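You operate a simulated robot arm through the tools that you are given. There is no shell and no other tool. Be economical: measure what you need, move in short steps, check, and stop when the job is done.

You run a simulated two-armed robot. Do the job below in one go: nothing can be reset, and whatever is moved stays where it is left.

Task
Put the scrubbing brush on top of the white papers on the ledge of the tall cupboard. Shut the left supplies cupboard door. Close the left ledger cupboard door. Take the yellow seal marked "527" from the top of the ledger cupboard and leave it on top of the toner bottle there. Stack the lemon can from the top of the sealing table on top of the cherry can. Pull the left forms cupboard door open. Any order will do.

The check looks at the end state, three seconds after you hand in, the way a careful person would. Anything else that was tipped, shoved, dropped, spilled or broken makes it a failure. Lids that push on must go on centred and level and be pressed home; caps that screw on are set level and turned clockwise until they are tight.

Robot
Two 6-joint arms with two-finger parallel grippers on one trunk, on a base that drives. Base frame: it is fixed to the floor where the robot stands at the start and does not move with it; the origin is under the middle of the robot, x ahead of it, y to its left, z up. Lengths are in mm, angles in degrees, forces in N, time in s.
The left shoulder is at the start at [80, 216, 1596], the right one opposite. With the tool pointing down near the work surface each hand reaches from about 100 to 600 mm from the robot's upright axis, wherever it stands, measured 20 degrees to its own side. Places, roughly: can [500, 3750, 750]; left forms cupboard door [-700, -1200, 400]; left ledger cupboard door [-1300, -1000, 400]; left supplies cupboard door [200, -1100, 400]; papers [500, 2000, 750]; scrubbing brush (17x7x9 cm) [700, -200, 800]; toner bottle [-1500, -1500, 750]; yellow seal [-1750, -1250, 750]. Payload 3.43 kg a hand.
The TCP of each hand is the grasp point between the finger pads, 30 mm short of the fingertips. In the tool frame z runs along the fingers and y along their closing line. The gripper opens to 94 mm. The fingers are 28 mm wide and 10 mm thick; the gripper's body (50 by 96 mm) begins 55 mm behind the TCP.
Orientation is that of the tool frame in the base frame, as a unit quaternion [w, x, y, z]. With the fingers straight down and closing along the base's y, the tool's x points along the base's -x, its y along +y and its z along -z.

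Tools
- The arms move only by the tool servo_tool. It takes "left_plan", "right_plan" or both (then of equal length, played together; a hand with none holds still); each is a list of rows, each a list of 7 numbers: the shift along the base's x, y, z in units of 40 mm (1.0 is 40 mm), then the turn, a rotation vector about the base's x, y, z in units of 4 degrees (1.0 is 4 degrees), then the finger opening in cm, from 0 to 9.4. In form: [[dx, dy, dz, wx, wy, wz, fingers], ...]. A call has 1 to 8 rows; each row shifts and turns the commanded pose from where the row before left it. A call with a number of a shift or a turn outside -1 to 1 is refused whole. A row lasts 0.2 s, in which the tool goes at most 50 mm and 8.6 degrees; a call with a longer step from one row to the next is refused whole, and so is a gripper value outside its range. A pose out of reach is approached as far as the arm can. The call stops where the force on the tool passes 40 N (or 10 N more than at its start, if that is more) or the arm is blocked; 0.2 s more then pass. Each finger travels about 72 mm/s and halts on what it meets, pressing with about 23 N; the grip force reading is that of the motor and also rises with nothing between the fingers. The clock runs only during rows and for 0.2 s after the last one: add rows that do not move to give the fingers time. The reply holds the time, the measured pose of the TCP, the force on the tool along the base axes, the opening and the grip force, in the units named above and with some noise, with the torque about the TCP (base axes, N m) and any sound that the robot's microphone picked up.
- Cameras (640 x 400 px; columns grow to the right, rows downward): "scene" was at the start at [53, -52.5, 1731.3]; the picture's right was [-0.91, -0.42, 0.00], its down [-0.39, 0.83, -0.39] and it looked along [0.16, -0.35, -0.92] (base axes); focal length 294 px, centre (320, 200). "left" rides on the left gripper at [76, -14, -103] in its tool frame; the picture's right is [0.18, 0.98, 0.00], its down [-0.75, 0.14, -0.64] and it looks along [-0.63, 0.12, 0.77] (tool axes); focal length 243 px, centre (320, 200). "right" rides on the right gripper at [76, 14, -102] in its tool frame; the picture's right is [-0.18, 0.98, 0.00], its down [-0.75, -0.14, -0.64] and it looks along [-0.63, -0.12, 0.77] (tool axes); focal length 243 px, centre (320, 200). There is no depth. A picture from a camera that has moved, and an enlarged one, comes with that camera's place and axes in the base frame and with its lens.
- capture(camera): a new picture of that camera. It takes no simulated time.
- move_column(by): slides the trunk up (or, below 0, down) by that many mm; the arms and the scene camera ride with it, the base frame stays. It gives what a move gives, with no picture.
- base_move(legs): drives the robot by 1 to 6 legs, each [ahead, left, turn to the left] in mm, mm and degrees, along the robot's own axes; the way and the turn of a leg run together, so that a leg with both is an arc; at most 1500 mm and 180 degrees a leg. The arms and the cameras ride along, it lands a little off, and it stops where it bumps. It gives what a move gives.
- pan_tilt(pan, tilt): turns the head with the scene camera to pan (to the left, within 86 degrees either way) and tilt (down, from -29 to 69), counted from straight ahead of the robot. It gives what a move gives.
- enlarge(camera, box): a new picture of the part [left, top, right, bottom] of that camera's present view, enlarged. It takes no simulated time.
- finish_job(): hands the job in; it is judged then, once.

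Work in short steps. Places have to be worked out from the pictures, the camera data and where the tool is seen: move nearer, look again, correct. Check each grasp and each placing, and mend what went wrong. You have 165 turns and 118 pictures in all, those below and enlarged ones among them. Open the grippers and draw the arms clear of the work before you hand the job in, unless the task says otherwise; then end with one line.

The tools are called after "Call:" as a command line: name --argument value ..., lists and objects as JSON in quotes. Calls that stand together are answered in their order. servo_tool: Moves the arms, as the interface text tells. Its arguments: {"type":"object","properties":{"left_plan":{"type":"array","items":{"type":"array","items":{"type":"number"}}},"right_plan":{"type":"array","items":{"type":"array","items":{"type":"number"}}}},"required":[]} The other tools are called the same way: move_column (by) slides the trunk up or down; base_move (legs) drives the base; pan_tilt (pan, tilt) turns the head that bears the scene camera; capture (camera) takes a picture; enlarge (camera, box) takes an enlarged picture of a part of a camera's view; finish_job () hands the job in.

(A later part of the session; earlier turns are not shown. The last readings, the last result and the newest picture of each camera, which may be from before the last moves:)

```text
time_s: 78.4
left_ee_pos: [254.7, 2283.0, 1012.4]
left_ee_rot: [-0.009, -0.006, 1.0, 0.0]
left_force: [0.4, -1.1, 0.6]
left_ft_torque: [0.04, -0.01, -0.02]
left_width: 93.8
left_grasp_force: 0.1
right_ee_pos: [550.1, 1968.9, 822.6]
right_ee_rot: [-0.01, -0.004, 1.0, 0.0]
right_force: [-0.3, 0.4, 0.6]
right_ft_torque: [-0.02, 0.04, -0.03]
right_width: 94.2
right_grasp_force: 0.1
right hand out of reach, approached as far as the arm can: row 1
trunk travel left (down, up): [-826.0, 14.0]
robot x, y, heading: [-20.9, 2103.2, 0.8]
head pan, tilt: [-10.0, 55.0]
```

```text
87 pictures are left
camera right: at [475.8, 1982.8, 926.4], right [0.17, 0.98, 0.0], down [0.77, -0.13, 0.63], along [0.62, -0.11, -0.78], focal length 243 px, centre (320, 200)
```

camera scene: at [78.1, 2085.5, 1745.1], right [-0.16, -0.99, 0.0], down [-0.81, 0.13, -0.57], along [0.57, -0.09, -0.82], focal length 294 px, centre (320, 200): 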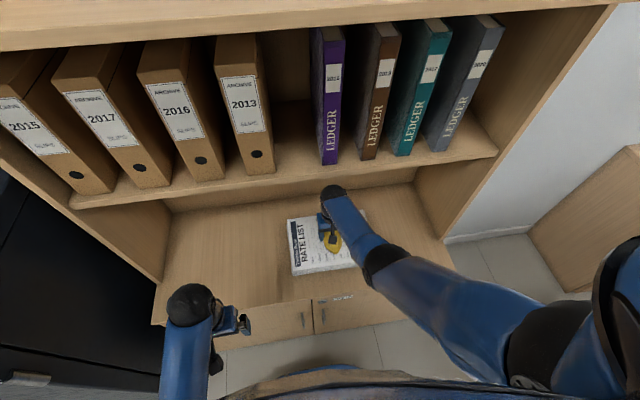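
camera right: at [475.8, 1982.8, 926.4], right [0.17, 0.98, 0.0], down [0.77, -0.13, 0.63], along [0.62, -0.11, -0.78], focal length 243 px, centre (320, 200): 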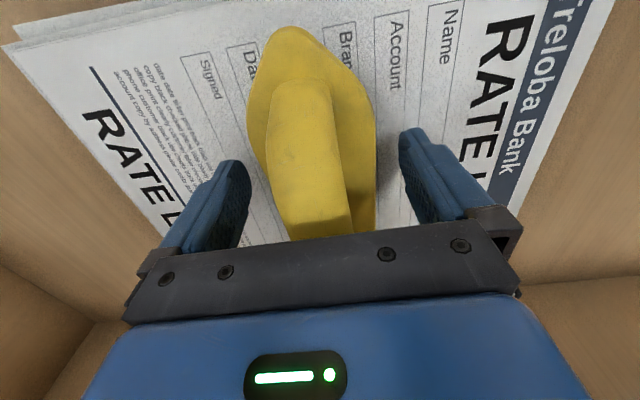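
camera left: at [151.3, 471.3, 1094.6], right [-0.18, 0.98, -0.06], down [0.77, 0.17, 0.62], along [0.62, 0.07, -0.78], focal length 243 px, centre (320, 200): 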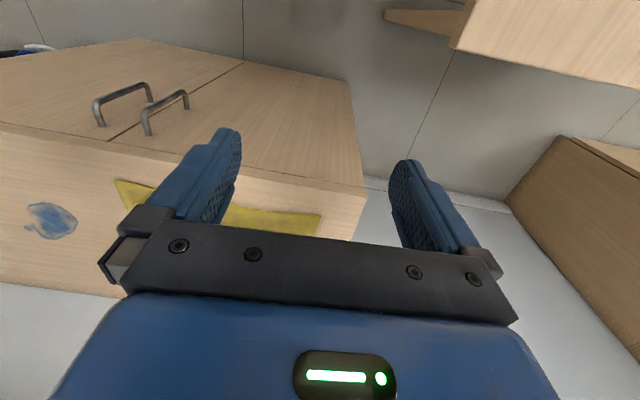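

Released. Raise slightly and back straight out along the brush's axis.

Call:
servo_tool --right_plan '[[0, 0, 0.8, 0, 0, 0, 9.4], [0, 0, 0.8, 0, 0, 0, 9.4], [-1, 0, 0, 0, 0, 0, 9.4], [-1, 0, 0, 0, 0, 0, 9.4], [-1, 0, 0, 0, 0, 0, 9.4], [-1, 0, 0, 0, 0, 0, 9.4], [-1, 0, 0, 0, 0, 0, 9.4], [-1, 0, 0, 0, 0, 0, 9.4]]'

Call:
enlarge --camera "scene" --box '[220, 160, 440, 320]'

```text
time_s: 80.2
left_ee_pos: [253.1, 2283.3, 1015.2]
left_ee_rot: [-0.009, -0.007, 1.0, 0.0]
left_force: [-0.3, -0.3, -0.4]
left_ft_torque: [-0.02, 0.01, 0.01]
left_width: 93.8
left_grasp_force: 0.1
right_ee_pos: [313.1, 1968.1, 890.8]
right_ee_rot: [-0.009, -0.005, 1.0, -0.001]
right_force: [0.0, 0.5, 0.4]
right_ft_torque: [0.0, -0.02, 0.01]
right_width: 94.1
right_grasp_force: 0.0
trunk travel left (down, up): [-826.0, 14.0]
robot x, y, heading: [-20.5, 2098.4, 0.6]
head pan, tilt: [-10.0, 55.0]
```

```text
2.50 times, centred on (330, 240) of scene
camera zoom: at [75.4, 2085.1, 1745.2], right [-0.16, -0.99, 0.0], down [-0.81, 0.13, -0.57], along [0.57, -0.09, -0.82], focal length 736 px, centre (295, 100)
```

zoom: 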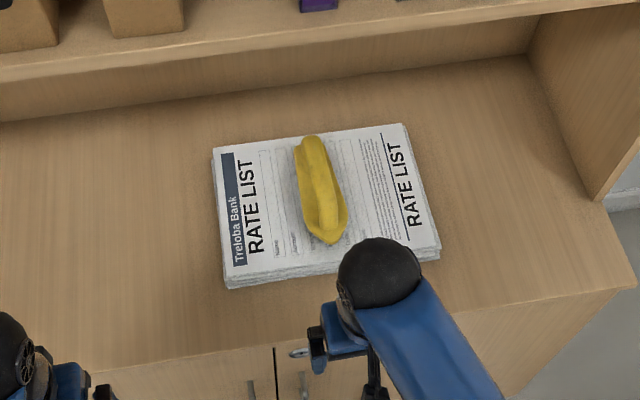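

Brush is on the papers. Next: the cans. Back away and drive left toward the sealing table.

Call:
base_move --legs '[[-550, 0, 0], [0, 1500, 0]]'

Call:
pan_tilt --pan 10 --tilt 35

Call:
capture --camera "scene"

```text
time_s: 90.5
left_ee_pos: [-312.7, 3819.1, 1013.3]
left_ee_rot: [-0.009, -0.014, 1.0, 0.0]
left_force: [0.1, -0.1, -0.5]
left_ft_torque: [0.03, 0.0, 0.0]
left_width: 93.8
left_grasp_force: 0.0
right_ee_pos: [-247.7, 3505.6, 888.5]
right_ee_rot: [-0.01, -0.012, 1.0, 0.0]
right_force: [0.6, 0.4, 0.0]
right_ft_torque: [-0.03, -0.05, -0.04]
right_width: 94.1
right_grasp_force: 0.0
trunk travel left (down, up): [-826.0, 14.0]
robot x, y, heading: [-585.1, 3627.4, 1.6]
head pan, tilt: [-10.0, 55.0]
```

```text
time_s: 91.4
left_ee_pos: [-313.3, 3821.1, 1013.7]
left_ee_rot: [-0.01, -0.013, 1.0, 0.0]
left_force: [0.0, 0.4, -0.8]
left_ft_torque: [0.0, 0.01, 0.02]
left_width: 93.6
left_grasp_force: 0.0
right_ee_pos: [-247.3, 3507.1, 891.5]
right_ee_rot: [-0.009, -0.013, 1.0, 0.0]
right_force: [0.4, -0.1, -0.1]
right_ft_torque: [-0.03, -0.01, -0.01]
right_width: 93.8
right_grasp_force: 0.2
trunk travel left (down, up): [-826.0, 14.0]
robot x, y, heading: [-586.2, 3628.4, 1.4]
head pan, tilt: [10.0, 35.0]
```

```text
85 pictures are left
camera scene: at [-471.5, 3648.6, 1773.2], right [0.2, -0.98, 0.0], down [-0.56, -0.12, -0.82], along [0.8, 0.16, -0.57], focal length 294 px, centre (320, 200)
```

scene: 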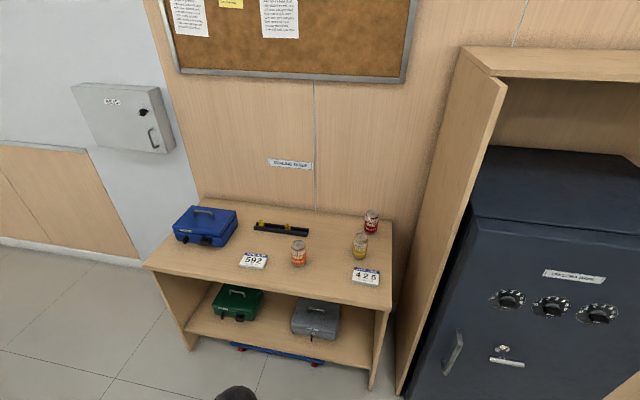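

I see the lemon (yellow), cherry (red) and orange cans on the table. I drive closer and shift left.

Call:
base_move --legs '[[0, 180, -1.4], [450, 0, 0]]'

Call:
pan_tilt --pan -10 --tilt 42

Call:
capture --camera "scene"

Call:
enlarge --camera "scene" --box '[240, 120, 440, 245]'

```text
time_s: 95.1
left_ee_pos: [130.5, 3985.0, 1013.8]
left_ee_rot: [-0.009, 0.006, 1.0, 0.0]
left_force: [0.4, 0.7, 0.1]
left_ft_torque: [0.0, -0.01, 0.0]
left_width: 94.0
left_grasp_force: 0.1
right_ee_pos: [182.4, 3668.1, 891.2]
right_ee_rot: [-0.009, 0.008, 1.0, 0.0]
right_force: [0.3, 0.7, -1.1]
right_ft_torque: [-0.02, -0.02, -0.01]
right_width: 94.2
right_grasp_force: 0.0
trunk travel left (down, up): [-826.0, 14.0]
robot x, y, heading: [-150.6, 3805.3, -0.6]
head pan, tilt: [10.0, 35.0]
```

```text
time_s: 96.0
left_ee_pos: [131.8, 3984.7, 1013.1]
left_ee_rot: [-0.01, 0.007, 1.0, -0.001]
left_force: [-0.2, 0.4, -0.1]
left_ft_torque: [-0.03, -0.02, -0.01]
left_width: 93.9
left_grasp_force: 0.1
right_ee_pos: [185.3, 3668.9, 889.3]
right_ee_rot: [-0.01, 0.008, 1.0, 0.0]
right_force: [0.1, 0.1, -0.5]
right_ft_torque: [-0.02, 0.0, 0.02]
right_width: 93.9
right_grasp_force: 0.0
trunk travel left (down, up): [-826.0, 14.0]
robot x, y, heading: [-150.5, 3804.7, -0.9]
head pan, tilt: [-10.0, 42.0]
```

```text
84 pictures are left
camera scene: at [-37.9, 3789.2, 1762.8], right [-0.18, -0.98, 0.0], down [-0.66, 0.12, -0.74], along [0.73, -0.14, -0.67], focal length 294 px, centre (320, 200)
```

scene: 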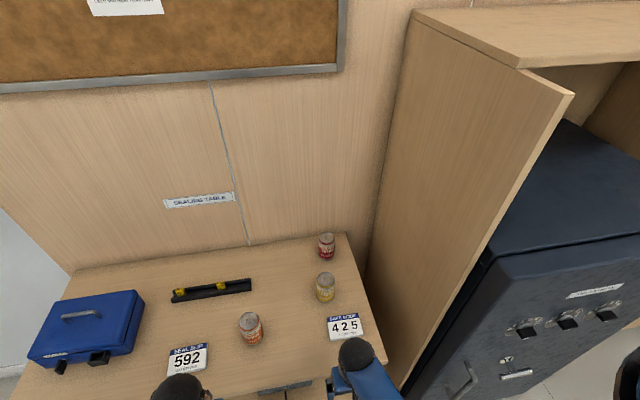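

```text
3.20 times, centred on (340, 182) of scene
camera zoom: at [-37.9, 3789.2, 1762.8], right [-0.18, -0.98, 0.0], down [-0.66, 0.12, -0.74], along [0.73, -0.14, -0.67], focal length 942 px, centre (256, 256)
```

zoom: 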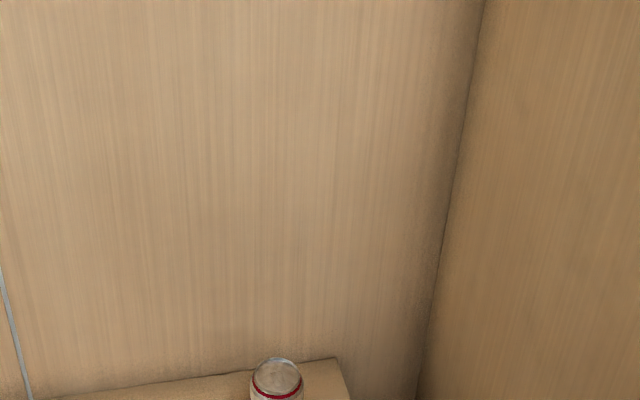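

Table top appears near z≈790–800; lemon around [505,3662], cherry around [690,3622]. To gain forward reach I raise the hands, lower the trunk 250 mm, and close in.

Call:
servo_tool --right_plan '[[0, 0, 1, 0, 0, 0, 9.4], [0, 0, 1, 0, 0, 0, 9.4], [0, 0, 1, 0, 0, 0, 9.4], [0, 0, 1, 0, 0, 0, 9.4], [0, 0, 1, 0, 0, 0, 9.4], [0, 0, 1, 0, 0, 0, 9.4], [0, 0, 1, 0, 0, 0, 9.4], [0, 0, 1, 0, 0, 0, 9.4]]' --left_plan '[[0, 0, 1, 0, 0, 0, 9.4], [0, 0, 1, 0, 0, 0, 9.4], [0, 0, 1, 0, 0, 0, 9.4], [0, 0, 1, 0, 0, 0, 9.4], [0, 0, 1, 0, 0, 0, 9.4], [0, 0, 0, 0, 0, 0, 9.4], [0, 0, 0, 0, 0, 0, 9.4], [0, 0, 0, 0, 0, 0, 9.4]]'

Call:
move_column --by -250

Call:
base_move --legs '[[80, 0, 0.7]]'

```text
time_s: 97.8
left_ee_pos: [97.5, 3987.7, 1047.1]
left_ee_rot: [-0.007, 0.007, 1.0, 0.0]
left_force: [0.5, 0.1, -0.7]
left_ft_torque: [0.01, -0.02, 0.02]
left_width: 94.3
left_grasp_force: 0.1
left hand out of reach, approached as far as the arm can: row 1, 2, 3, 4, 5
right_ee_pos: [181.3, 3667.8, 1024.0]
right_ee_rot: [-0.008, 0.007, 1.0, 0.0]
right_force: [0.0, 0.3, -0.2]
right_ft_torque: [-0.02, -0.03, -0.02]
right_width: 94.0
right_grasp_force: 0.0
right hand out of reach, approached as far as the arm can: row 4, 5, 6, 7, 8
trunk travel left (down, up): [-826.0, 14.0]
robot x, y, heading: [-148.8, 3807.1, -0.3]
head pan, tilt: [-10.0, 42.0]
```

```text
time_s: 100.3
left_ee_pos: [96.3, 3988.2, 797.8]
left_ee_rot: [-0.006, 0.006, 1.0, 0.001]
left_force: [0.2, 0.5, 0.1]
left_ft_torque: [0.0, 0.03, -0.05]
left_width: 93.7
left_grasp_force: 0.1
right_ee_pos: [182.7, 3668.7, 772.9]
right_ee_rot: [-0.009, 0.008, 1.0, 0.0]
right_force: [0.4, 0.1, 1.0]
right_ft_torque: [0.01, 0.01, 0.0]
right_width: 93.9
right_grasp_force: 0.1
trunk travel left (down, up): [-576.0, 264.0]
robot x, y, heading: [-147.9, 3804.3, -0.6]
head pan, tilt: [-10.0, 42.0]
```

```text
time_s: 101.4
left_ee_pos: [164.0, 3992.0, 797.7]
left_ee_rot: [-0.009, 0.0, 1.0, 0.0]
left_force: [-0.5, -0.2, -0.5]
left_ft_torque: [0.03, 0.02, 0.02]
left_width: 94.0
left_grasp_force: 0.1
right_ee_pos: [247.5, 3672.8, 772.7]
right_ee_rot: [-0.021, 0.0, 1.0, 0.001]
right_force: [-0.2, -0.2, -0.1]
right_ft_torque: [0.01, 0.05, 0.01]
right_width: 94.2
right_grasp_force: 0.1
trunk travel left (down, up): [-576.0, 264.0]
robot x, y, heading: [-85.6, 3799.7, 0.1]
head pan, tilt: [-10.0, 42.0]
stopped in leg 1: the force on the tool passed its limit at 114 N (the readings are from after the stop); the commanded pose is now the measured one
```

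The right hand, lower than expected, bumped the table edge. Back off and check the table's contents.

Call:
base_move --legs '[[-120, 0, 0]]'

Call:
capture --camera "scene"

Call:
capture --camera "right"

```text
time_s: 102.7
left_ee_pos: [44.7, 3992.1, 797.5]
left_ee_rot: [-0.007, 0.0, 1.0, 0.0]
left_force: [0.3, -0.2, 0.4]
left_ft_torque: [-0.03, 0.04, -0.03]
left_width: 94.0
left_grasp_force: 0.0
right_ee_pos: [126.9, 3671.8, 773.1]
right_ee_rot: [-0.019, 0.0, 1.0, 0.001]
right_force: [0.8, -0.3, -0.2]
right_ft_torque: [0.01, -0.03, 0.01]
right_width: 93.9
right_grasp_force: 0.2
trunk travel left (down, up): [-576.0, 264.0]
robot x, y, heading: [-199.8, 3802.8, -0.0]
head pan, tilt: [-10.0, 42.0]
```

```text
82 pictures are left
camera scene: at [-88.5, 3789.8, 1512.6], right [-0.17, -0.98, 0.0], down [-0.66, 0.12, -0.74], along [0.73, -0.13, -0.67], focal length 294 px, centre (320, 200)
```

scene: 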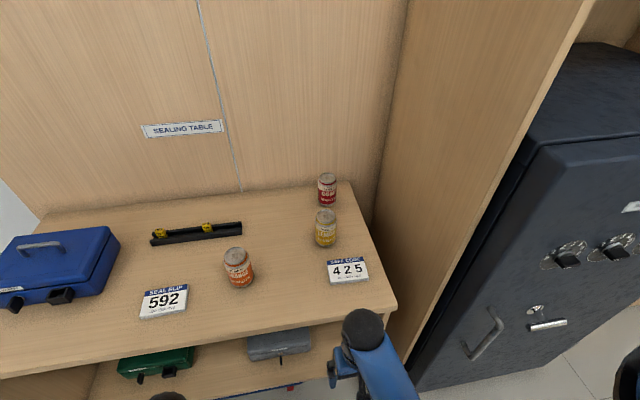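

```text
81 pictures are left
camera right: at [55.0, 3686.0, 878.4], right [0.18, 0.98, -0.01], down [0.78, -0.14, 0.61], along [0.6, -0.12, -0.79], focal length 243 px, centre (320, 200)
```

right: 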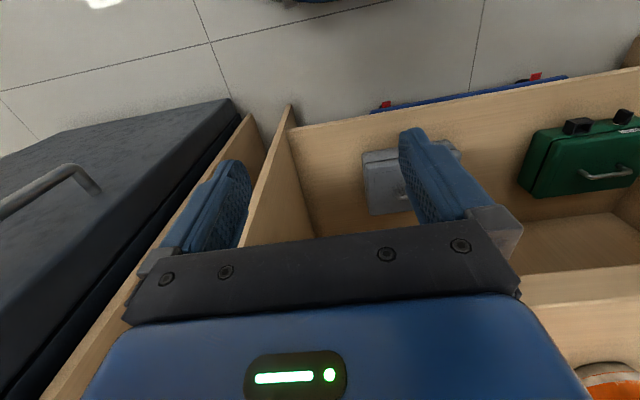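

Nothing tipped. Lemon axis ≈[515,3670], cherry ≈[700,3628], table top ≈792. I back off, extend and raise the right hand to z≈1000, then approach.

Call:
base_move --legs '[[-150, 0, 0]]'

Call:
servo_tool --right_plan '[[1, 0, 0, 0, 0, 0, 9.4], [1, 0, 0, 0, 0, 0, 9.4], [1, 0, 0, 0, 0, 0, 9.4], [1, 0, 0, 0, 0, 0, 9.4], [1, 0, 0.5, 0, 0, 0, 9.4], [0, 0, 1, 0, 0, 0, 9.4], [0, 0, 1, 0, 0, 0, 9.4], [0, 0, 1, 0, 0, 0, 9.4]]'

Call:
servo_tool --right_plan '[[0, 0, 1, 0, 0, 0, 9.4], [0, 0, 1, 0, 0, 0, 9.4], [0, 0, 0.5, 0, 0, 0, 9.4]]'

```text
time_s: 104.0
left_ee_pos: [-99.8, 3992.1, 798.4]
left_ee_rot: [-0.007, 0.0, 1.0, 0.0]
left_force: [0.4, -0.4, 0.6]
left_ft_torque: [0.0, 0.02, 0.03]
left_width: 94.0
left_grasp_force: 0.1
right_ee_pos: [-17.6, 3670.9, 772.2]
right_ee_rot: [-0.019, -0.001, 1.0, -0.001]
right_force: [-0.1, -0.2, -0.4]
right_ft_torque: [0.0, 0.0, -0.02]
right_width: 94.2
right_grasp_force: 0.1
trunk travel left (down, up): [-576.0, 264.0]
robot x, y, heading: [-349.9, 3804.9, 0.0]
head pan, tilt: [-10.0, 42.0]
```

```text
time_s: 105.8
left_ee_pos: [-99.8, 3990.9, 798.0]
left_ee_rot: [-0.006, 0.0, 1.0, 0.0]
left_force: [-0.4, 0.7, 0.5]
left_ft_torque: [0.0, 0.02, -0.02]
left_width: 94.2
left_grasp_force: 0.0
right_ee_pos: [222.3, 3685.1, 824.0]
right_ee_rot: [-0.019, 0.0, 1.0, 0.0]
right_force: [-0.5, 0.1, -0.2]
right_ft_torque: [-0.01, 0.01, -0.01]
right_width: 94.1
right_grasp_force: 0.0
right hand out of reach, approached as far as the arm can: row 1, 6, 7, 8
trunk travel left (down, up): [-576.0, 264.0]
robot x, y, heading: [-348.0, 3801.7, -0.1]
head pan, tilt: [-10.0, 42.0]
```

```text
time_s: 106.6
left_ee_pos: [-101.3, 3993.3, 797.4]
left_ee_rot: [-0.007, 0.0, 1.0, 0.0]
left_force: [0.0, -0.7, 0.9]
left_ft_torque: [-0.01, -0.02, 0.05]
left_width: 94.2
left_grasp_force: 0.0
right_ee_pos: [272.9, 3688.6, 863.1]
right_ee_rot: [-0.017, 0.0, 1.0, 0.001]
right_force: [0.2, 0.1, -0.1]
right_ft_torque: [0.03, -0.02, 0.01]
right_width: 94.0
right_grasp_force: 0.0
right hand out of reach, approached as far as the arm can: row 1, 2, 3
trunk travel left (down, up): [-576.0, 264.0]
robot x, y, heading: [-342.6, 3801.0, -0.1]
head pan, tilt: [-10.0, 42.0]
```

High hand positions need the shoulder well above; I raise the trunk 130 mm again and see where the hand is.

Call:
move_column --by 130

Call:
servo_tool --right_plan '[[0, 0, 0, 0, 0, 0, 9.4]]'

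```text
time_s: 108.2
left_ee_pos: [-100.3, 3991.4, 928.5]
left_ee_rot: [-0.007, 0.0, 1.0, 0.0]
left_force: [-0.9, -0.8, 0.8]
left_ft_torque: [-0.05, -0.02, 0.04]
left_width: 94.1
left_grasp_force: 0.1
right_ee_pos: [272.0, 3689.5, 992.5]
right_ee_rot: [-0.017, 0.0, 1.0, 0.0]
right_force: [-0.4, -0.6, 0.1]
right_ft_torque: [0.0, 0.02, -0.02]
right_width: 93.9
right_grasp_force: 0.0
trunk travel left (down, up): [-706.0, 134.0]
robot x, y, heading: [-347.6, 3803.5, -0.1]
head pan, tilt: [-10.0, 42.0]
```

```text
time_s: 108.6
left_ee_pos: [-101.6, 3991.5, 927.1]
left_ee_rot: [-0.007, 0.001, 1.0, 0.0]
left_force: [0.2, 0.6, 0.0]
left_ft_torque: [-0.03, -0.02, 0.01]
left_width: 93.8
left_grasp_force: 0.1
right_ee_pos: [272.5, 3689.6, 993.9]
right_ee_rot: [-0.018, -0.001, 1.0, 0.0]
right_force: [-0.1, 0.1, -0.5]
right_ft_torque: [-0.06, 0.02, 0.0]
right_width: 93.9
right_grasp_force: 0.0
trunk travel left (down, up): [-706.0, 134.0]
robot x, y, heading: [-342.9, 3801.5, 0.0]
head pan, tilt: [-10.0, 42.0]
```

Hand at z≈993, clear of the cans. Drive ahead 225 mm so the hand stands just before the lemon can.

Call:
base_move --legs '[[225, 0, 0]]'

Call:
capture --camera "right"

Call:
capture --camera "scene"

```text
time_s: 110.3
left_ee_pos: [122.3, 3991.4, 927.9]
left_ee_rot: [-0.006, 0.001, 1.0, 0.0]
left_force: [-0.3, -0.7, -0.3]
left_ft_torque: [-0.02, -0.04, -0.01]
left_width: 94.0
left_grasp_force: 0.0
right_ee_pos: [496.8, 3687.5, 994.7]
right_ee_rot: [-0.017, 0.0, 1.0, 0.0]
right_force: [-1.0, 0.8, -0.4]
right_ft_torque: [0.02, -0.03, 0.02]
right_width: 94.0
right_grasp_force: 0.0
trunk travel left (down, up): [-706.0, 134.0]
robot x, y, heading: [-117.2, 3801.1, 0.3]
head pan, tilt: [-10.0, 42.0]
```

```text
80 pictures are left
camera right: at [424.4, 3703.3, 1099.5], right [0.18, 0.98, -0.01], down [0.78, -0.14, 0.62], along [0.6, -0.12, -0.79], focal length 243 px, centre (320, 200)
```

right: 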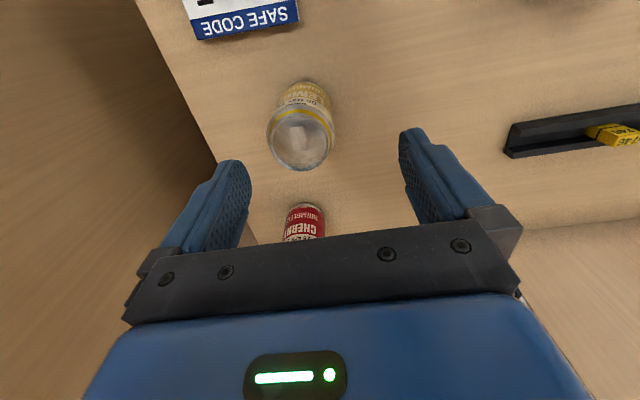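

```text
79 pictures are left
camera scene: at [-12.3, 3789.9, 1643.2], right [-0.17, -0.98, 0.0], down [-0.66, 0.12, -0.75], along [0.73, -0.13, -0.67], focal length 294 px, centre (320, 200)
```

scene: 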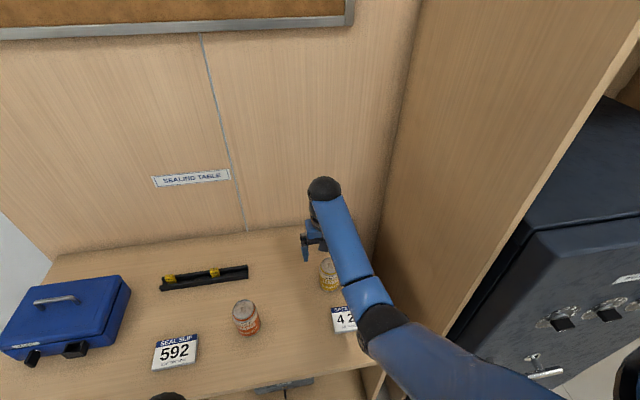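

Lemon top centre ≈[508,3673]. Align and lower to just above its top.

Call:
servo_tool --right_plan '[[0.3, -0.36, -0.5, 0, 0, 0, 9.4], [0, 0, -0.8, 0, 0, 0, 9.4]]'

Call:
capture --camera "right"

```text
time_s: 110.9
left_ee_pos: [124.0, 3991.3, 928.2]
left_ee_rot: [-0.008, 0.001, 1.0, 0.0]
left_force: [-0.7, 0.4, 0.2]
left_ft_torque: [-0.03, -0.04, -0.02]
left_width: 94.2
left_grasp_force: 0.0
right_ee_pos: [507.7, 3674.7, 939.1]
right_ee_rot: [-0.018, 0.0, 1.0, 0.001]
right_force: [-0.8, 0.5, -0.1]
right_ft_torque: [-0.04, -0.03, -0.03]
right_width: 94.0
right_grasp_force: 0.0
trunk travel left (down, up): [-706.0, 134.0]
robot x, y, heading: [-118.9, 3806.0, 0.1]
head pan, tilt: [-10.0, 42.0]
```

```text
78 pictures are left
camera right: at [435.4, 3688.6, 1043.8], right [0.18, 0.98, -0.01], down [0.78, -0.14, 0.62], along [0.6, -0.12, -0.79], focal length 243 px, centre (320, 200)
```

right: 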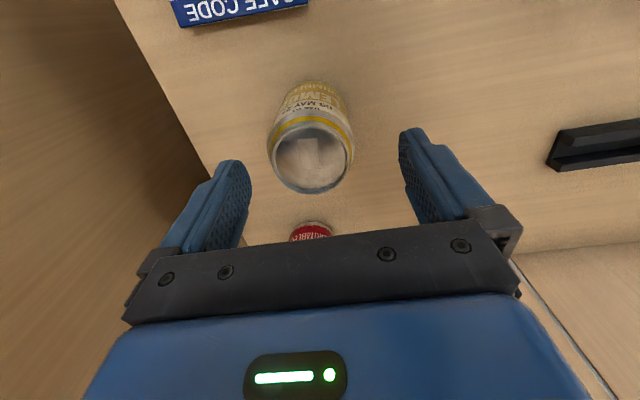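

Well centred (can ~54 mm wide, top ≈895). Lower to TCP z≈850 and grip.

Call:
servo_tool --right_plan '[[0.1, -0.08, -0.8, 0, 0, 0, 9.4], [0, 0, -0.8, 0, 0, 0, 9.4], [0, 0, -0.6, 0, 0, 0, 9.4], [0, 0, 0, 0, 0, 0, 4], [0, 0, 0, 0, 0, 0, 0], [0, 0, 0, 0, 0, 0, 0]]'

Call:
capture --camera "right"

```text
time_s: 112.3
left_ee_pos: [125.1, 3991.5, 927.3]
left_ee_rot: [-0.006, 0.001, 1.0, 0.0]
left_force: [-0.5, -0.1, -0.1]
left_ft_torque: [0.02, 0.02, 0.02]
left_width: 94.0
left_grasp_force: 0.1
right_ee_pos: [513.6, 3672.3, 854.3]
right_ee_rot: [-0.017, 0.0, 1.0, 0.0]
right_force: [2.2, -1.2, 1.9]
right_ft_torque: [0.02, -0.11, -0.02]
right_width: 67.5
right_grasp_force: 23.0
trunk travel left (down, up): [-706.0, 134.0]
robot x, y, heading: [-119.8, 3805.7, 0.3]
head pan, tilt: [-10.0, 42.0]
```

```text
77 pictures are left
camera right: at [441.3, 3687.1, 958.9], right [0.18, 0.98, -0.01], down [0.78, -0.14, 0.61], along [0.6, -0.12, -0.79], focal length 243 px, centre (320, 200)
```

right: 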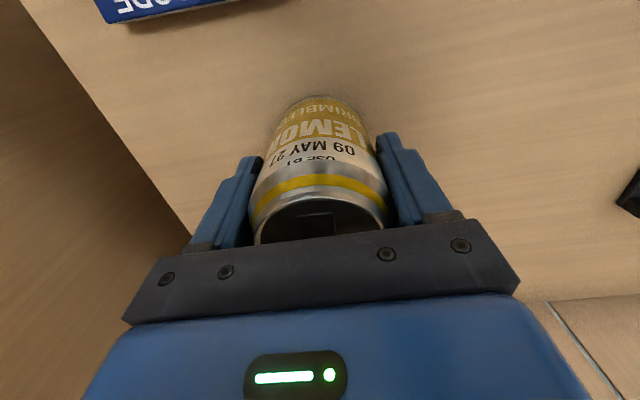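

Gripped at 67.5 mm. Lift ~140 mm straight up.

Call:
servo_tool --right_plan '[[0, 0, 0.4, 0, 0, 0, 0], [0, 0, 0.8, 0, 0, 0, 0], [0, 0, 0.8, 0, 0, 0, 0], [0.2, 0, 0.8, 0, 0, 0, 0], [0.2, 0, 0.8, 0, 0, 0, 0]]'

Call:
capture --camera "scene"

Call:
capture --camera "right"

```text
time_s: 113.5
left_ee_pos: [125.8, 3991.1, 928.1]
left_ee_rot: [-0.008, 0.001, 1.0, 0.0]
left_force: [0.2, 1.0, 0.8]
left_ft_torque: [0.01, 0.0, -0.03]
left_width: 94.1
left_grasp_force: 0.1
right_ee_pos: [528.2, 3672.9, 996.9]
right_ee_rot: [-0.019, 0.001, 1.0, 0.0]
right_force: [-0.3, 0.9, -3.4]
right_ft_torque: [0.01, 0.04, 0.02]
right_width: 67.6
right_grasp_force: 23.1
trunk travel left (down, up): [-706.0, 134.0]
robot x, y, heading: [-118.8, 3800.5, -0.0]
head pan, tilt: [-10.0, 42.0]
```

```text
76 pictures are left
camera scene: at [-7.7, 3789.9, 1642.7], right [-0.17, -0.98, 0.0], down [-0.66, 0.12, -0.74], along [0.73, -0.13, -0.67], focal length 294 px, centre (320, 200)
```

scene: 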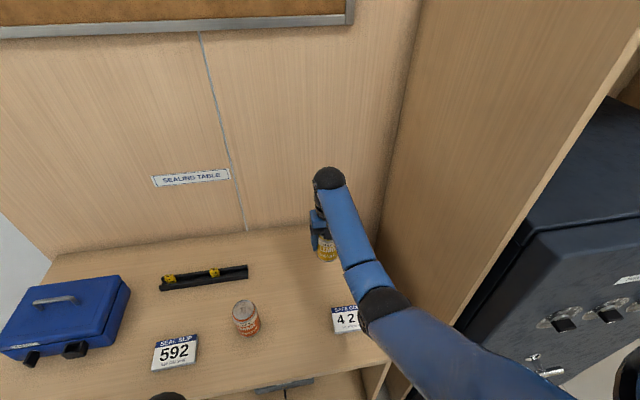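

```text
75 pictures are left
camera right: at [456.0, 3686.3, 1101.9], right [0.18, 0.98, -0.01], down [0.78, -0.14, 0.61], along [0.6, -0.12, -0.79], focal length 243 px, centre (320, 200)
```

right: 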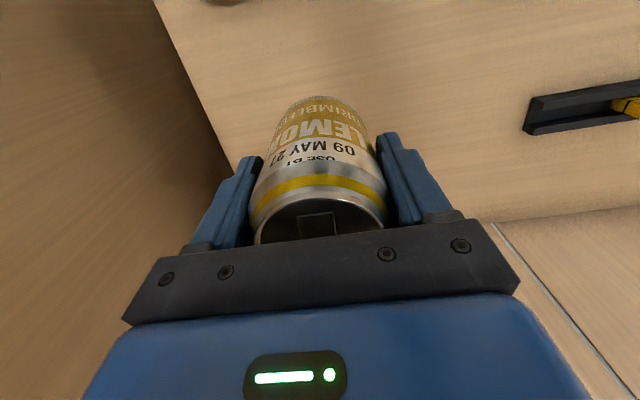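

Lemon is held. From two calibrated views, the TCP must be at about [691,3631] for stacking. Drive ahead 65 mm, then extend.

Call:
base_move --legs '[[65, 0, 0]]'

Call:
servo_tool --right_plan '[[0, -0.5, 0.2, 0, 0, 0, 0], [0.5, -0.5, 0, 0, 0, 0, 0], [0.5, 0, 0, 0, 0, 0, 0]]'

Call:
capture --camera "right"

```text
time_s: 114.5
left_ee_pos: [182.2, 3990.3, 930.3]
left_ee_rot: [-0.002, 0.001, 1.0, 0.0]
left_force: [-0.9, 0.1, -0.4]
left_ft_torque: [-0.01, -0.05, -0.01]
left_width: 94.0
left_grasp_force: 0.1
right_ee_pos: [584.7, 3670.8, 1002.8]
right_ee_rot: [-0.015, 0.001, 1.0, 0.0]
right_force: [-1.0, -0.1, -2.9]
right_ft_torque: [0.03, -0.05, -0.01]
right_width: 67.4
right_grasp_force: 22.2
trunk travel left (down, up): [-706.0, 134.0]
robot x, y, heading: [-56.0, 3800.9, -0.1]
head pan, tilt: [-10.0, 42.0]
```

```text
time_s: 115.3
left_ee_pos: [190.3, 3991.2, 926.4]
left_ee_rot: [-0.009, 0.001, 1.0, -0.001]
left_force: [-0.3, -0.3, -0.8]
left_ft_torque: [-0.03, 0.02, 0.01]
left_width: 94.3
left_grasp_force: 0.0
right_ee_pos: [632.6, 3633.9, 1000.8]
right_ee_rot: [-0.02, 0.001, 1.0, 0.0]
right_force: [0.5, 0.0, -4.3]
right_ft_torque: [0.01, 0.03, 0.01]
right_width: 67.4
right_grasp_force: 23.1
trunk travel left (down, up): [-706.0, 134.0]
robot x, y, heading: [-52.8, 3803.4, -0.2]
head pan, tilt: [-10.0, 42.0]
```

```text
74 pictures are left
camera right: at [560.4, 3648.6, 1106.0], right [0.19, 0.98, -0.01], down [0.78, -0.14, 0.61], along [0.6, -0.12, -0.79], focal length 243 px, centre (320, 200)
```

right: 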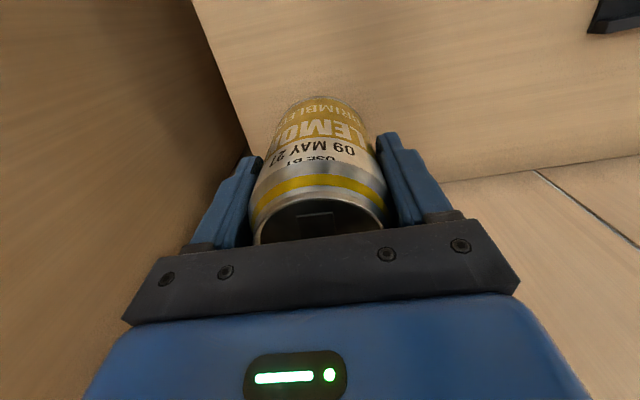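

Cherry is hidden behind the lemon; advance 58 mm to the target, keeping height.

Call:
servo_tool --right_plan '[[0.5, 0, 0, 0, 0, 0, 0], [0.5, -0.05, 0, 0, 0, 0, 0], [0.45, 0, 0, 0, 0, 0, 0], [0, 0, 0, 0, 0, 0, 0]]'

Call:
capture --camera "right"

Call:
enlarge --camera "scene" --box '[240, 130, 440, 255]'

```text
time_s: 116.3
left_ee_pos: [187.5, 3990.8, 927.8]
left_ee_rot: [-0.008, 0.001, 1.0, 0.0]
left_force: [-0.2, -0.4, 0.3]
left_ft_torque: [0.02, 0.0, 0.0]
left_width: 94.0
left_grasp_force: 0.0
right_ee_pos: [678.5, 3630.7, 1005.4]
right_ee_rot: [-0.018, 0.001, 1.0, 0.0]
right_force: [-0.2, 0.3, -3.2]
right_ft_torque: [-0.02, -0.04, -0.03]
right_width: 67.5
right_grasp_force: 23.3
right hand out of reach, approached as far as the arm can: row 3
trunk travel left (down, up): [-706.0, 134.0]
robot x, y, heading: [-57.9, 3801.7, -0.0]
head pan, tilt: [-10.0, 42.0]
```

```text
73 pictures are left
camera right: at [605.5, 3644.8, 1110.2], right [0.19, 0.98, -0.01], down [0.78, -0.14, 0.61], along [0.6, -0.12, -0.79], focal length 243 px, centre (320, 200)
```

right: 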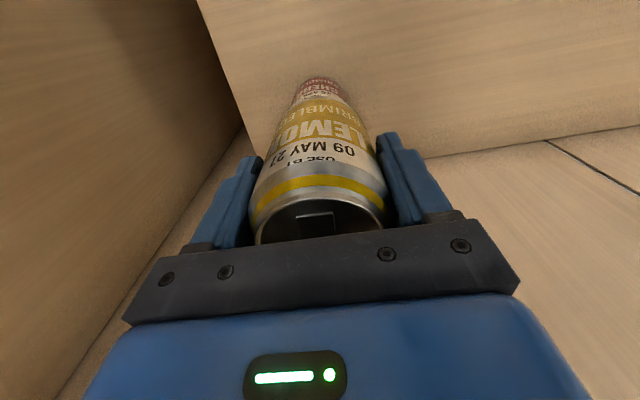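

```text
3.20 times, centred on (340, 192) of scene
camera zoom: at [54.8, 3788.9, 1642.9], right [-0.18, -0.98, 0.0], down [-0.66, 0.12, -0.74], along [0.73, -0.13, -0.67], focal length 942 px, centre (256, 224)
```

zoom: 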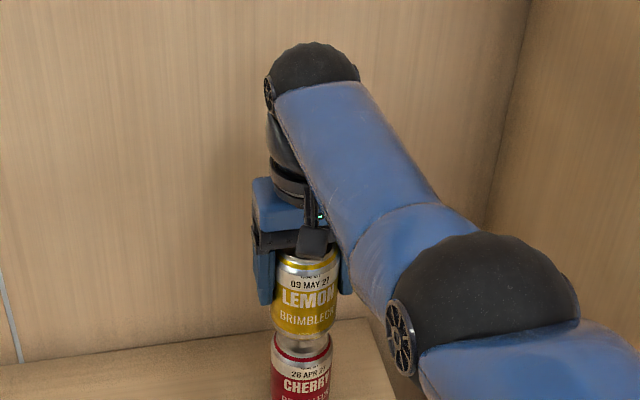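

Reach limit hit ~12 mm short. I retreat the hand, lower the trunk 35 mm and edge the base 12 mm ahead, then try again.

Call:
servo_tool --right_plan '[[-0.7, 0, 0, 0, 0, 0, 0], [-0.7, 0, 0, 0, 0, 0, 0], [-0.8, 0, 0, 0, 0, 0, 0]]'

Call:
move_column --by -35

Call:
base_move --legs '[[12, 0, 0]]'

Call:
servo_tool --right_plan '[[0, 0, 0.4, 0, 0, 0, 0], [0.5, 0, 0.3, 0, 0, 0, 0], [0, 0, 0, 0, 0, 0, 0]]'

```text
time_s: 117.1
left_ee_pos: [188.8, 3990.2, 928.5]
left_ee_rot: [-0.007, 0.002, 1.0, 0.0]
left_force: [0.2, -0.5, 0.3]
left_ft_torque: [0.02, 0.02, 0.01]
left_width: 94.2
left_grasp_force: 0.1
right_ee_pos: [588.0, 3625.5, 1003.9]
right_ee_rot: [-0.019, 0.001, 1.0, 0.0]
right_force: [-0.3, -0.1, -3.1]
right_ft_torque: [-0.04, 0.03, 0.02]
right_width: 67.5
right_grasp_force: 23.5
trunk travel left (down, up): [-706.0, 134.0]
robot x, y, heading: [-55.0, 3804.7, -0.1]
head pan, tilt: [-10.0, 42.0]
```

```text
time_s: 117.9
left_ee_pos: [189.2, 3990.9, 893.5]
left_ee_rot: [-0.008, 0.002, 1.0, 0.0]
left_force: [0.4, 0.2, 0.4]
left_ft_torque: [0.02, 0.0, 0.0]
left_width: 93.9
left_grasp_force: 0.0
right_ee_pos: [589.3, 3627.3, 966.8]
right_ee_rot: [-0.019, 0.001, 1.0, 0.0]
right_force: [0.0, -0.5, -2.8]
right_ft_torque: [0.01, 0.03, -0.07]
right_width: 67.9
right_grasp_force: 22.4
trunk travel left (down, up): [-671.0, 169.0]
robot x, y, heading: [-53.7, 3804.1, 0.0]
head pan, tilt: [-10.0, 42.0]
```

```text
time_s: 118.6
left_ee_pos: [198.9, 3990.9, 892.3]
left_ee_rot: [-0.006, 0.001, 1.0, 0.0]
left_force: [-0.9, -0.6, 0.2]
left_ft_torque: [-0.01, -0.03, 0.02]
left_width: 94.0
left_grasp_force: 0.0
right_ee_pos: [598.8, 3628.4, 968.7]
right_ee_rot: [-0.018, 0.001, 1.0, 0.0]
right_force: [-1.0, 1.3, -3.5]
right_ft_torque: [0.0, 0.02, 0.01]
right_width: 67.5
right_grasp_force: 23.1
trunk travel left (down, up): [-671.0, 169.0]
robot x, y, heading: [-43.5, 3805.4, -0.0]
head pan, tilt: [-10.0, 42.0]
```

```text
time_s: 119.4
left_ee_pos: [201.2, 3991.6, 892.6]
left_ee_rot: [-0.007, 0.001, 1.0, 0.0]
left_force: [0.0, -0.2, -0.3]
left_ft_torque: [0.01, 0.0, 0.0]
left_width: 94.4
left_grasp_force: 0.0
right_ee_pos: [623.7, 3627.4, 990.9]
right_ee_rot: [-0.018, 0.001, 1.0, 0.0]
right_force: [0.2, 0.5, -3.3]
right_ft_torque: [-0.03, 0.0, 0.04]
right_width: 67.7
right_grasp_force: 22.6
right hand out of reach, approached as far as the arm can: row 1
trunk travel left (down, up): [-671.0, 169.0]
robot x, y, heading: [-46.2, 3805.0, -0.1]
head pan, tilt: [-10.0, 42.0]
```

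No bump. Extend 67 mm to the target at z≈993.

Call:
servo_tool --right_plan '[[0.6, 0.05, 0, 0, 0, 0, 0], [0.6, 0.05, 0, 0, 0, 0, 0], [0.47, 0, 0, 0, 0, 0, 0], [0, 0, 0, 0, 0, 0, 0]]'

Call:
capture --camera "right"

Call:
enlarge --camera "scene" --box '[260, 120, 420, 220]'

```text
time_s: 120.4
left_ee_pos: [201.8, 3990.5, 892.9]
left_ee_rot: [-0.008, 0.001, 1.0, 0.0]
left_force: [-0.3, 0.1, -0.1]
left_ft_torque: [-0.01, -0.01, -0.02]
left_width: 93.9
left_grasp_force: 0.2
right_ee_pos: [690.5, 3629.9, 991.9]
right_ee_rot: [-0.019, 0.001, 1.0, 0.0]
right_force: [0.5, 0.2, -3.7]
right_ft_torque: [0.0, 0.03, -0.01]
right_width: 67.7
right_grasp_force: 22.5
trunk travel left (down, up): [-671.0, 169.0]
robot x, y, heading: [-41.8, 3804.5, -0.2]
head pan, tilt: [-10.0, 42.0]
```

```text
71 pictures are left
camera right: at [619.2, 3644.2, 1096.8], right [0.19, 0.98, -0.01], down [0.78, -0.14, 0.61], along [0.6, -0.12, -0.79], focal length 243 px, centre (320, 200)
```

right: 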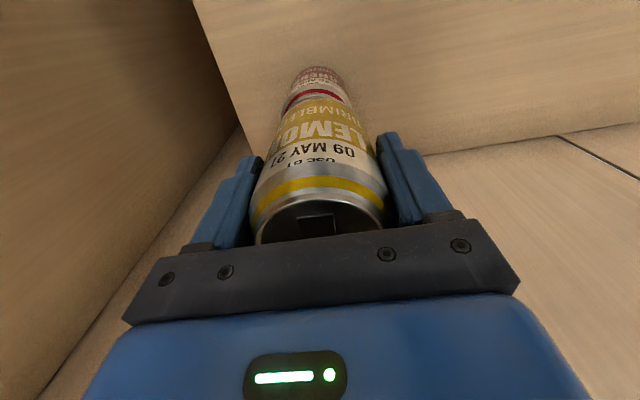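

```text
4.00 times, centred on (340, 170) of scene
camera zoom: at [68.0, 3789.3, 1607.8], right [-0.18, -0.98, 0.0], down [-0.66, 0.12, -0.74], along [0.73, -0.13, -0.67], focal length 1178 px, centre (240, 320)
```

zoom: 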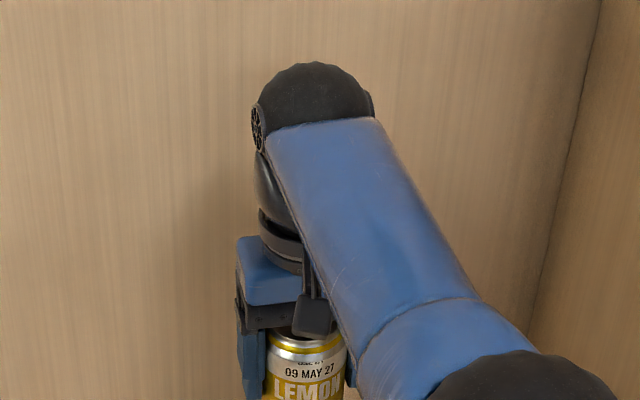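

Cherry base reads 665 → target TCP x≈693; nearly there. View the joint from the scene camera.

Call:
enlarge --camera "scene" --box '[260, 180, 420, 280]'

```text
4.00 times, centred on (340, 230) of scene
camera zoom: at [68.0, 3789.3, 1607.8], right [-0.18, -0.98, 0.0], down [-0.66, 0.12, -0.74], along [0.73, -0.13, -0.67], focal length 1178 px, centre (240, 80)
```

zoom: 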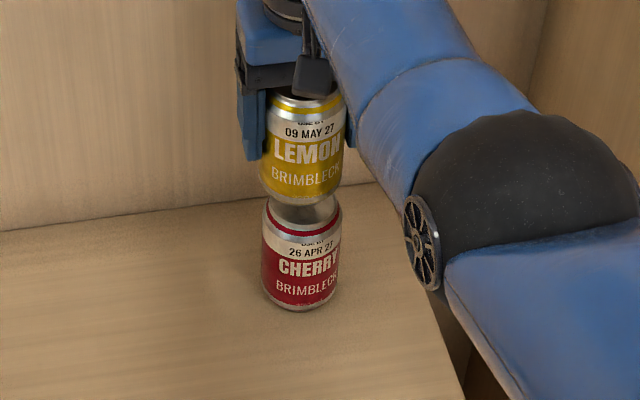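

Laterally well aligned (within ~2 mm). Nudge and descend gently toward z≈972.

Call:
servo_tool --right_plan '[[0.05, -0.04, -0.15, 0, 0, 0, 0], [0, 0, -0.15, 0, 0, 0, 0], [0, 0, -0.1, 0, 0, 0, 0]]'

Call:
enlarge --camera "scene" --box '[270, 190, 390, 265]'

```text
time_s: 121.2
left_ee_pos: [202.0, 3990.7, 893.8]
left_ee_rot: [-0.008, 0.001, 1.0, 0.0]
left_force: [0.2, -0.4, -0.4]
left_ft_torque: [-0.01, -0.03, -0.01]
left_width: 94.0
left_grasp_force: 0.0
right_ee_pos: [693.6, 3629.9, 976.2]
right_ee_rot: [-0.019, 0.001, 1.0, 0.001]
right_force: [-0.4, 0.1, -4.2]
right_ft_torque: [-0.04, 0.01, 0.0]
right_width: 67.6
right_grasp_force: 23.2
trunk travel left (down, up): [-671.0, 169.0]
robot x, y, heading: [-43.3, 3801.0, -0.1]
head pan, tilt: [-10.0, 42.0]
```

```text
5.33 times, centred on (330, 228) of scene
camera zoom: at [68.2, 3789.5, 1607.7], right [-0.18, -0.98, 0.0], down [-0.66, 0.12, -0.74], along [0.73, -0.13, -0.67], focal length 1570 px, centre (267, 53)
```

zoom: 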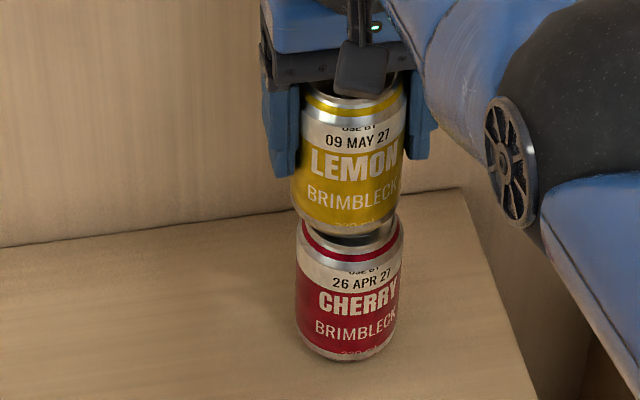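

Lemon still a little above cherry, ~4 mm toward +y. Correct y and descend in small steps.

Call:
servo_tool --right_plan '[[0, -0.1, -0.08, 0, 0, 0, 0], [0, 0, -0.08, 0, 0, 0, 0]]'

Call:
enlarge --camera "scene" --box '[290, 200, 370, 250]'

```text
time_s: 121.8
left_ee_pos: [201.7, 3990.5, 892.8]
left_ee_rot: [-0.008, 0.0, 1.0, -0.001]
left_force: [-0.5, -0.3, -0.2]
left_ft_torque: [0.01, 0.0, -0.02]
left_width: 94.2
left_grasp_force: 0.2
right_ee_pos: [691.5, 3625.9, 971.5]
right_ee_rot: [-0.019, 0.002, 1.0, 0.0]
right_force: [0.4, 0.2, -3.5]
right_ft_torque: [0.05, 0.01, 0.01]
right_width: 67.5
right_grasp_force: 23.3
trunk travel left (down, up): [-671.0, 169.0]
robot x, y, heading: [-40.0, 3804.1, -0.5]
head pan, tilt: [-10.0, 42.0]
```

```text
8.00 times, centred on (330, 225) of scene
camera zoom: at [68.3, 3789.4, 1607.7], right [-0.18, -0.98, 0.0], down [-0.66, 0.12, -0.74], along [0.73, -0.13, -0.67], focal length 2355 px, centre (240, 0)
```

zoom: 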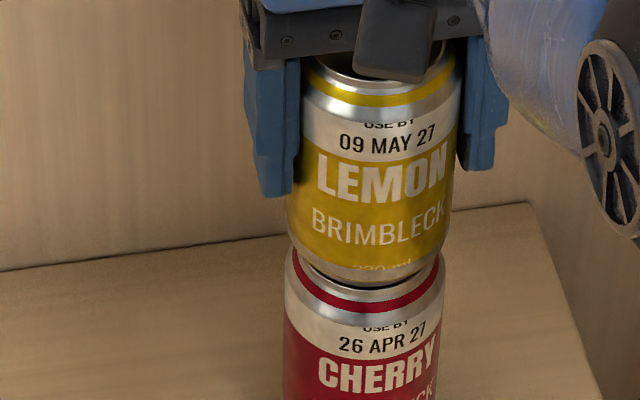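

Well aligned; continue down until contact.

Call:
servo_tool --right_plan '[[0, 0, -0.08, 0, 0, 0, 0], [0, 0, -0.08, 0, 0, 0, 0]]'

Call:
enlarge --camera "scene" --box '[290, 200, 370, 250]'

```text
time_s: 122.4
left_ee_pos: [199.7, 3990.8, 894.2]
left_ee_rot: [-0.006, 0.002, 1.0, 0.0]
left_force: [0.2, 0.2, -0.6]
left_ft_torque: [0.01, -0.01, 0.03]
left_width: 94.2
left_grasp_force: 0.0
right_ee_pos: [691.7, 3626.0, 968.5]
right_ee_rot: [-0.014, 0.0, 1.0, 0.0]
right_force: [0.5, -1.7, 15.7]
right_ft_torque: [-0.2, 0.13, 0.03]
right_width: 67.9
right_grasp_force: 23.2
right hand out of reach, approached as far as the arm can: row 2
trunk travel left (down, up): [-671.0, 169.0]
robot x, y, heading: [-45.0, 3801.4, 0.2]
head pan, tilt: [-10.0, 42.0]
```

```text
8.00 times, centred on (330, 225) of scene
camera zoom: at [65.1, 3789.9, 1608.3], right [-0.18, -0.98, 0.0], down [-0.66, 0.12, -0.74], along [0.73, -0.13, -0.67], focal length 2355 px, centre (240, 0)
```

zoom: 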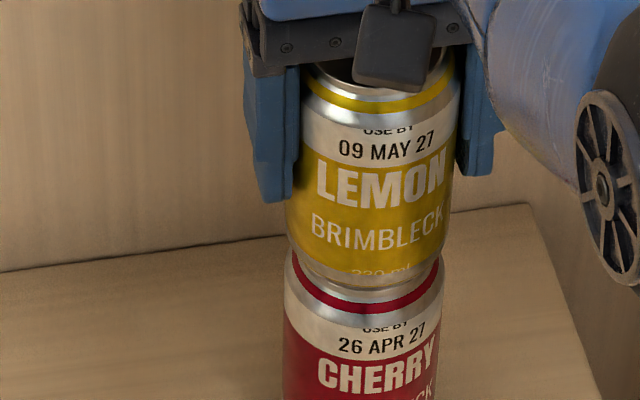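

Seated (contact 19 N, small torque). Ease preload slightly, then open.

Call:
servo_tool --right_plan '[[0, 0, 0.05, 0, 0, 0, 0], [0, 0, 0, 0, 0, 0, 7.2], [0, 0, 0, 0, 0, 0, 9.4], [0, 0, 0, 0, 0, 0, 9.4]]'

Call:
enlarge --camera "scene" --box '[270, 190, 390, 265]'

```text
time_s: 123.4
left_ee_pos: [200.9, 3990.5, 891.9]
left_ee_rot: [-0.008, 0.001, 1.0, 0.0]
left_force: [-0.2, -0.4, -0.1]
left_ft_torque: [0.0, 0.03, -0.01]
left_width: 93.9
left_grasp_force: 0.0
right_ee_pos: [690.1, 3625.9, 966.6]
right_ee_rot: [-0.02, 0.001, 1.0, 0.0]
right_force: [-0.1, 0.1, 0.4]
right_ft_torque: [0.01, 0.0, 0.01]
right_width: 94.0
right_grasp_force: 0.0
trunk travel left (down, up): [-671.0, 169.0]
robot x, y, heading: [-45.6, 3804.8, 0.1]
head pan, tilt: [-10.0, 42.0]
```

```text
5.33 times, centred on (330, 228) of scene
camera zoom: at [67.9, 3789.5, 1607.8], right [-0.18, -0.98, 0.0], down [-0.66, 0.12, -0.74], along [0.73, -0.13, -0.67], focal length 1570 px, centre (267, 53)
```

zoom: 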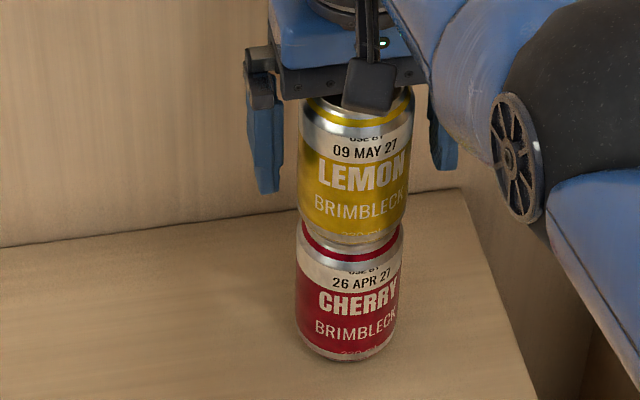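

Stack stands. I raise the trunk 110 mm for a purely vertical withdrawal, then back the base off.

Call:
move_column --by 110

Call:
base_move --legs '[[-450, 0, 0]]'

Call:
capture --camera "scene"

```text
time_s: 124.9
left_ee_pos: [200.9, 3990.8, 1002.6]
left_ee_rot: [-0.008, 0.001, 1.0, 0.0]
left_force: [0.2, 0.4, -0.4]
left_ft_torque: [0.04, 0.02, 0.0]
left_width: 94.0
left_grasp_force: 0.0
right_ee_pos: [690.4, 3625.7, 1078.0]
right_ee_rot: [-0.02, 0.001, 1.0, 0.0]
right_force: [-1.1, 0.5, 1.0]
right_ft_torque: [-0.01, 0.0, -0.04]
right_width: 94.1
right_grasp_force: 0.0
trunk travel left (down, up): [-781.0, 59.0]
robot x, y, heading: [-44.7, 3801.6, -0.2]
head pan, tilt: [-10.0, 42.0]
```

```text
time_s: 127.7
left_ee_pos: [-265.7, 3992.2, 1001.9]
left_ee_rot: [-0.009, 0.001, 1.0, 0.0]
left_force: [0.1, 0.4, -0.3]
left_ft_torque: [0.0, 0.07, -0.02]
left_width: 94.0
left_grasp_force: 0.0
right_ee_pos: [223.6, 3626.9, 1076.2]
right_ee_rot: [-0.02, 0.001, 1.0, 0.001]
right_force: [0.4, -0.4, -0.8]
right_ft_torque: [0.0, 0.02, 0.01]
right_width: 94.0
right_grasp_force: 0.1
trunk travel left (down, up): [-781.0, 59.0]
robot x, y, heading: [-514.6, 3803.9, -0.0]
head pan, tilt: [-10.0, 42.0]
```

```text
64 pictures are left
camera scene: at [-398.3, 3790.4, 1717.5], right [-0.18, -0.98, 0.0], down [-0.66, 0.12, -0.74], along [0.73, -0.13, -0.67], focal length 294 px, centre (320, 200)
```

scene: 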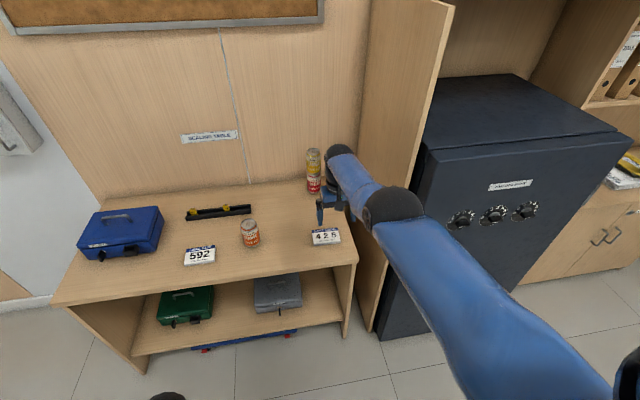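

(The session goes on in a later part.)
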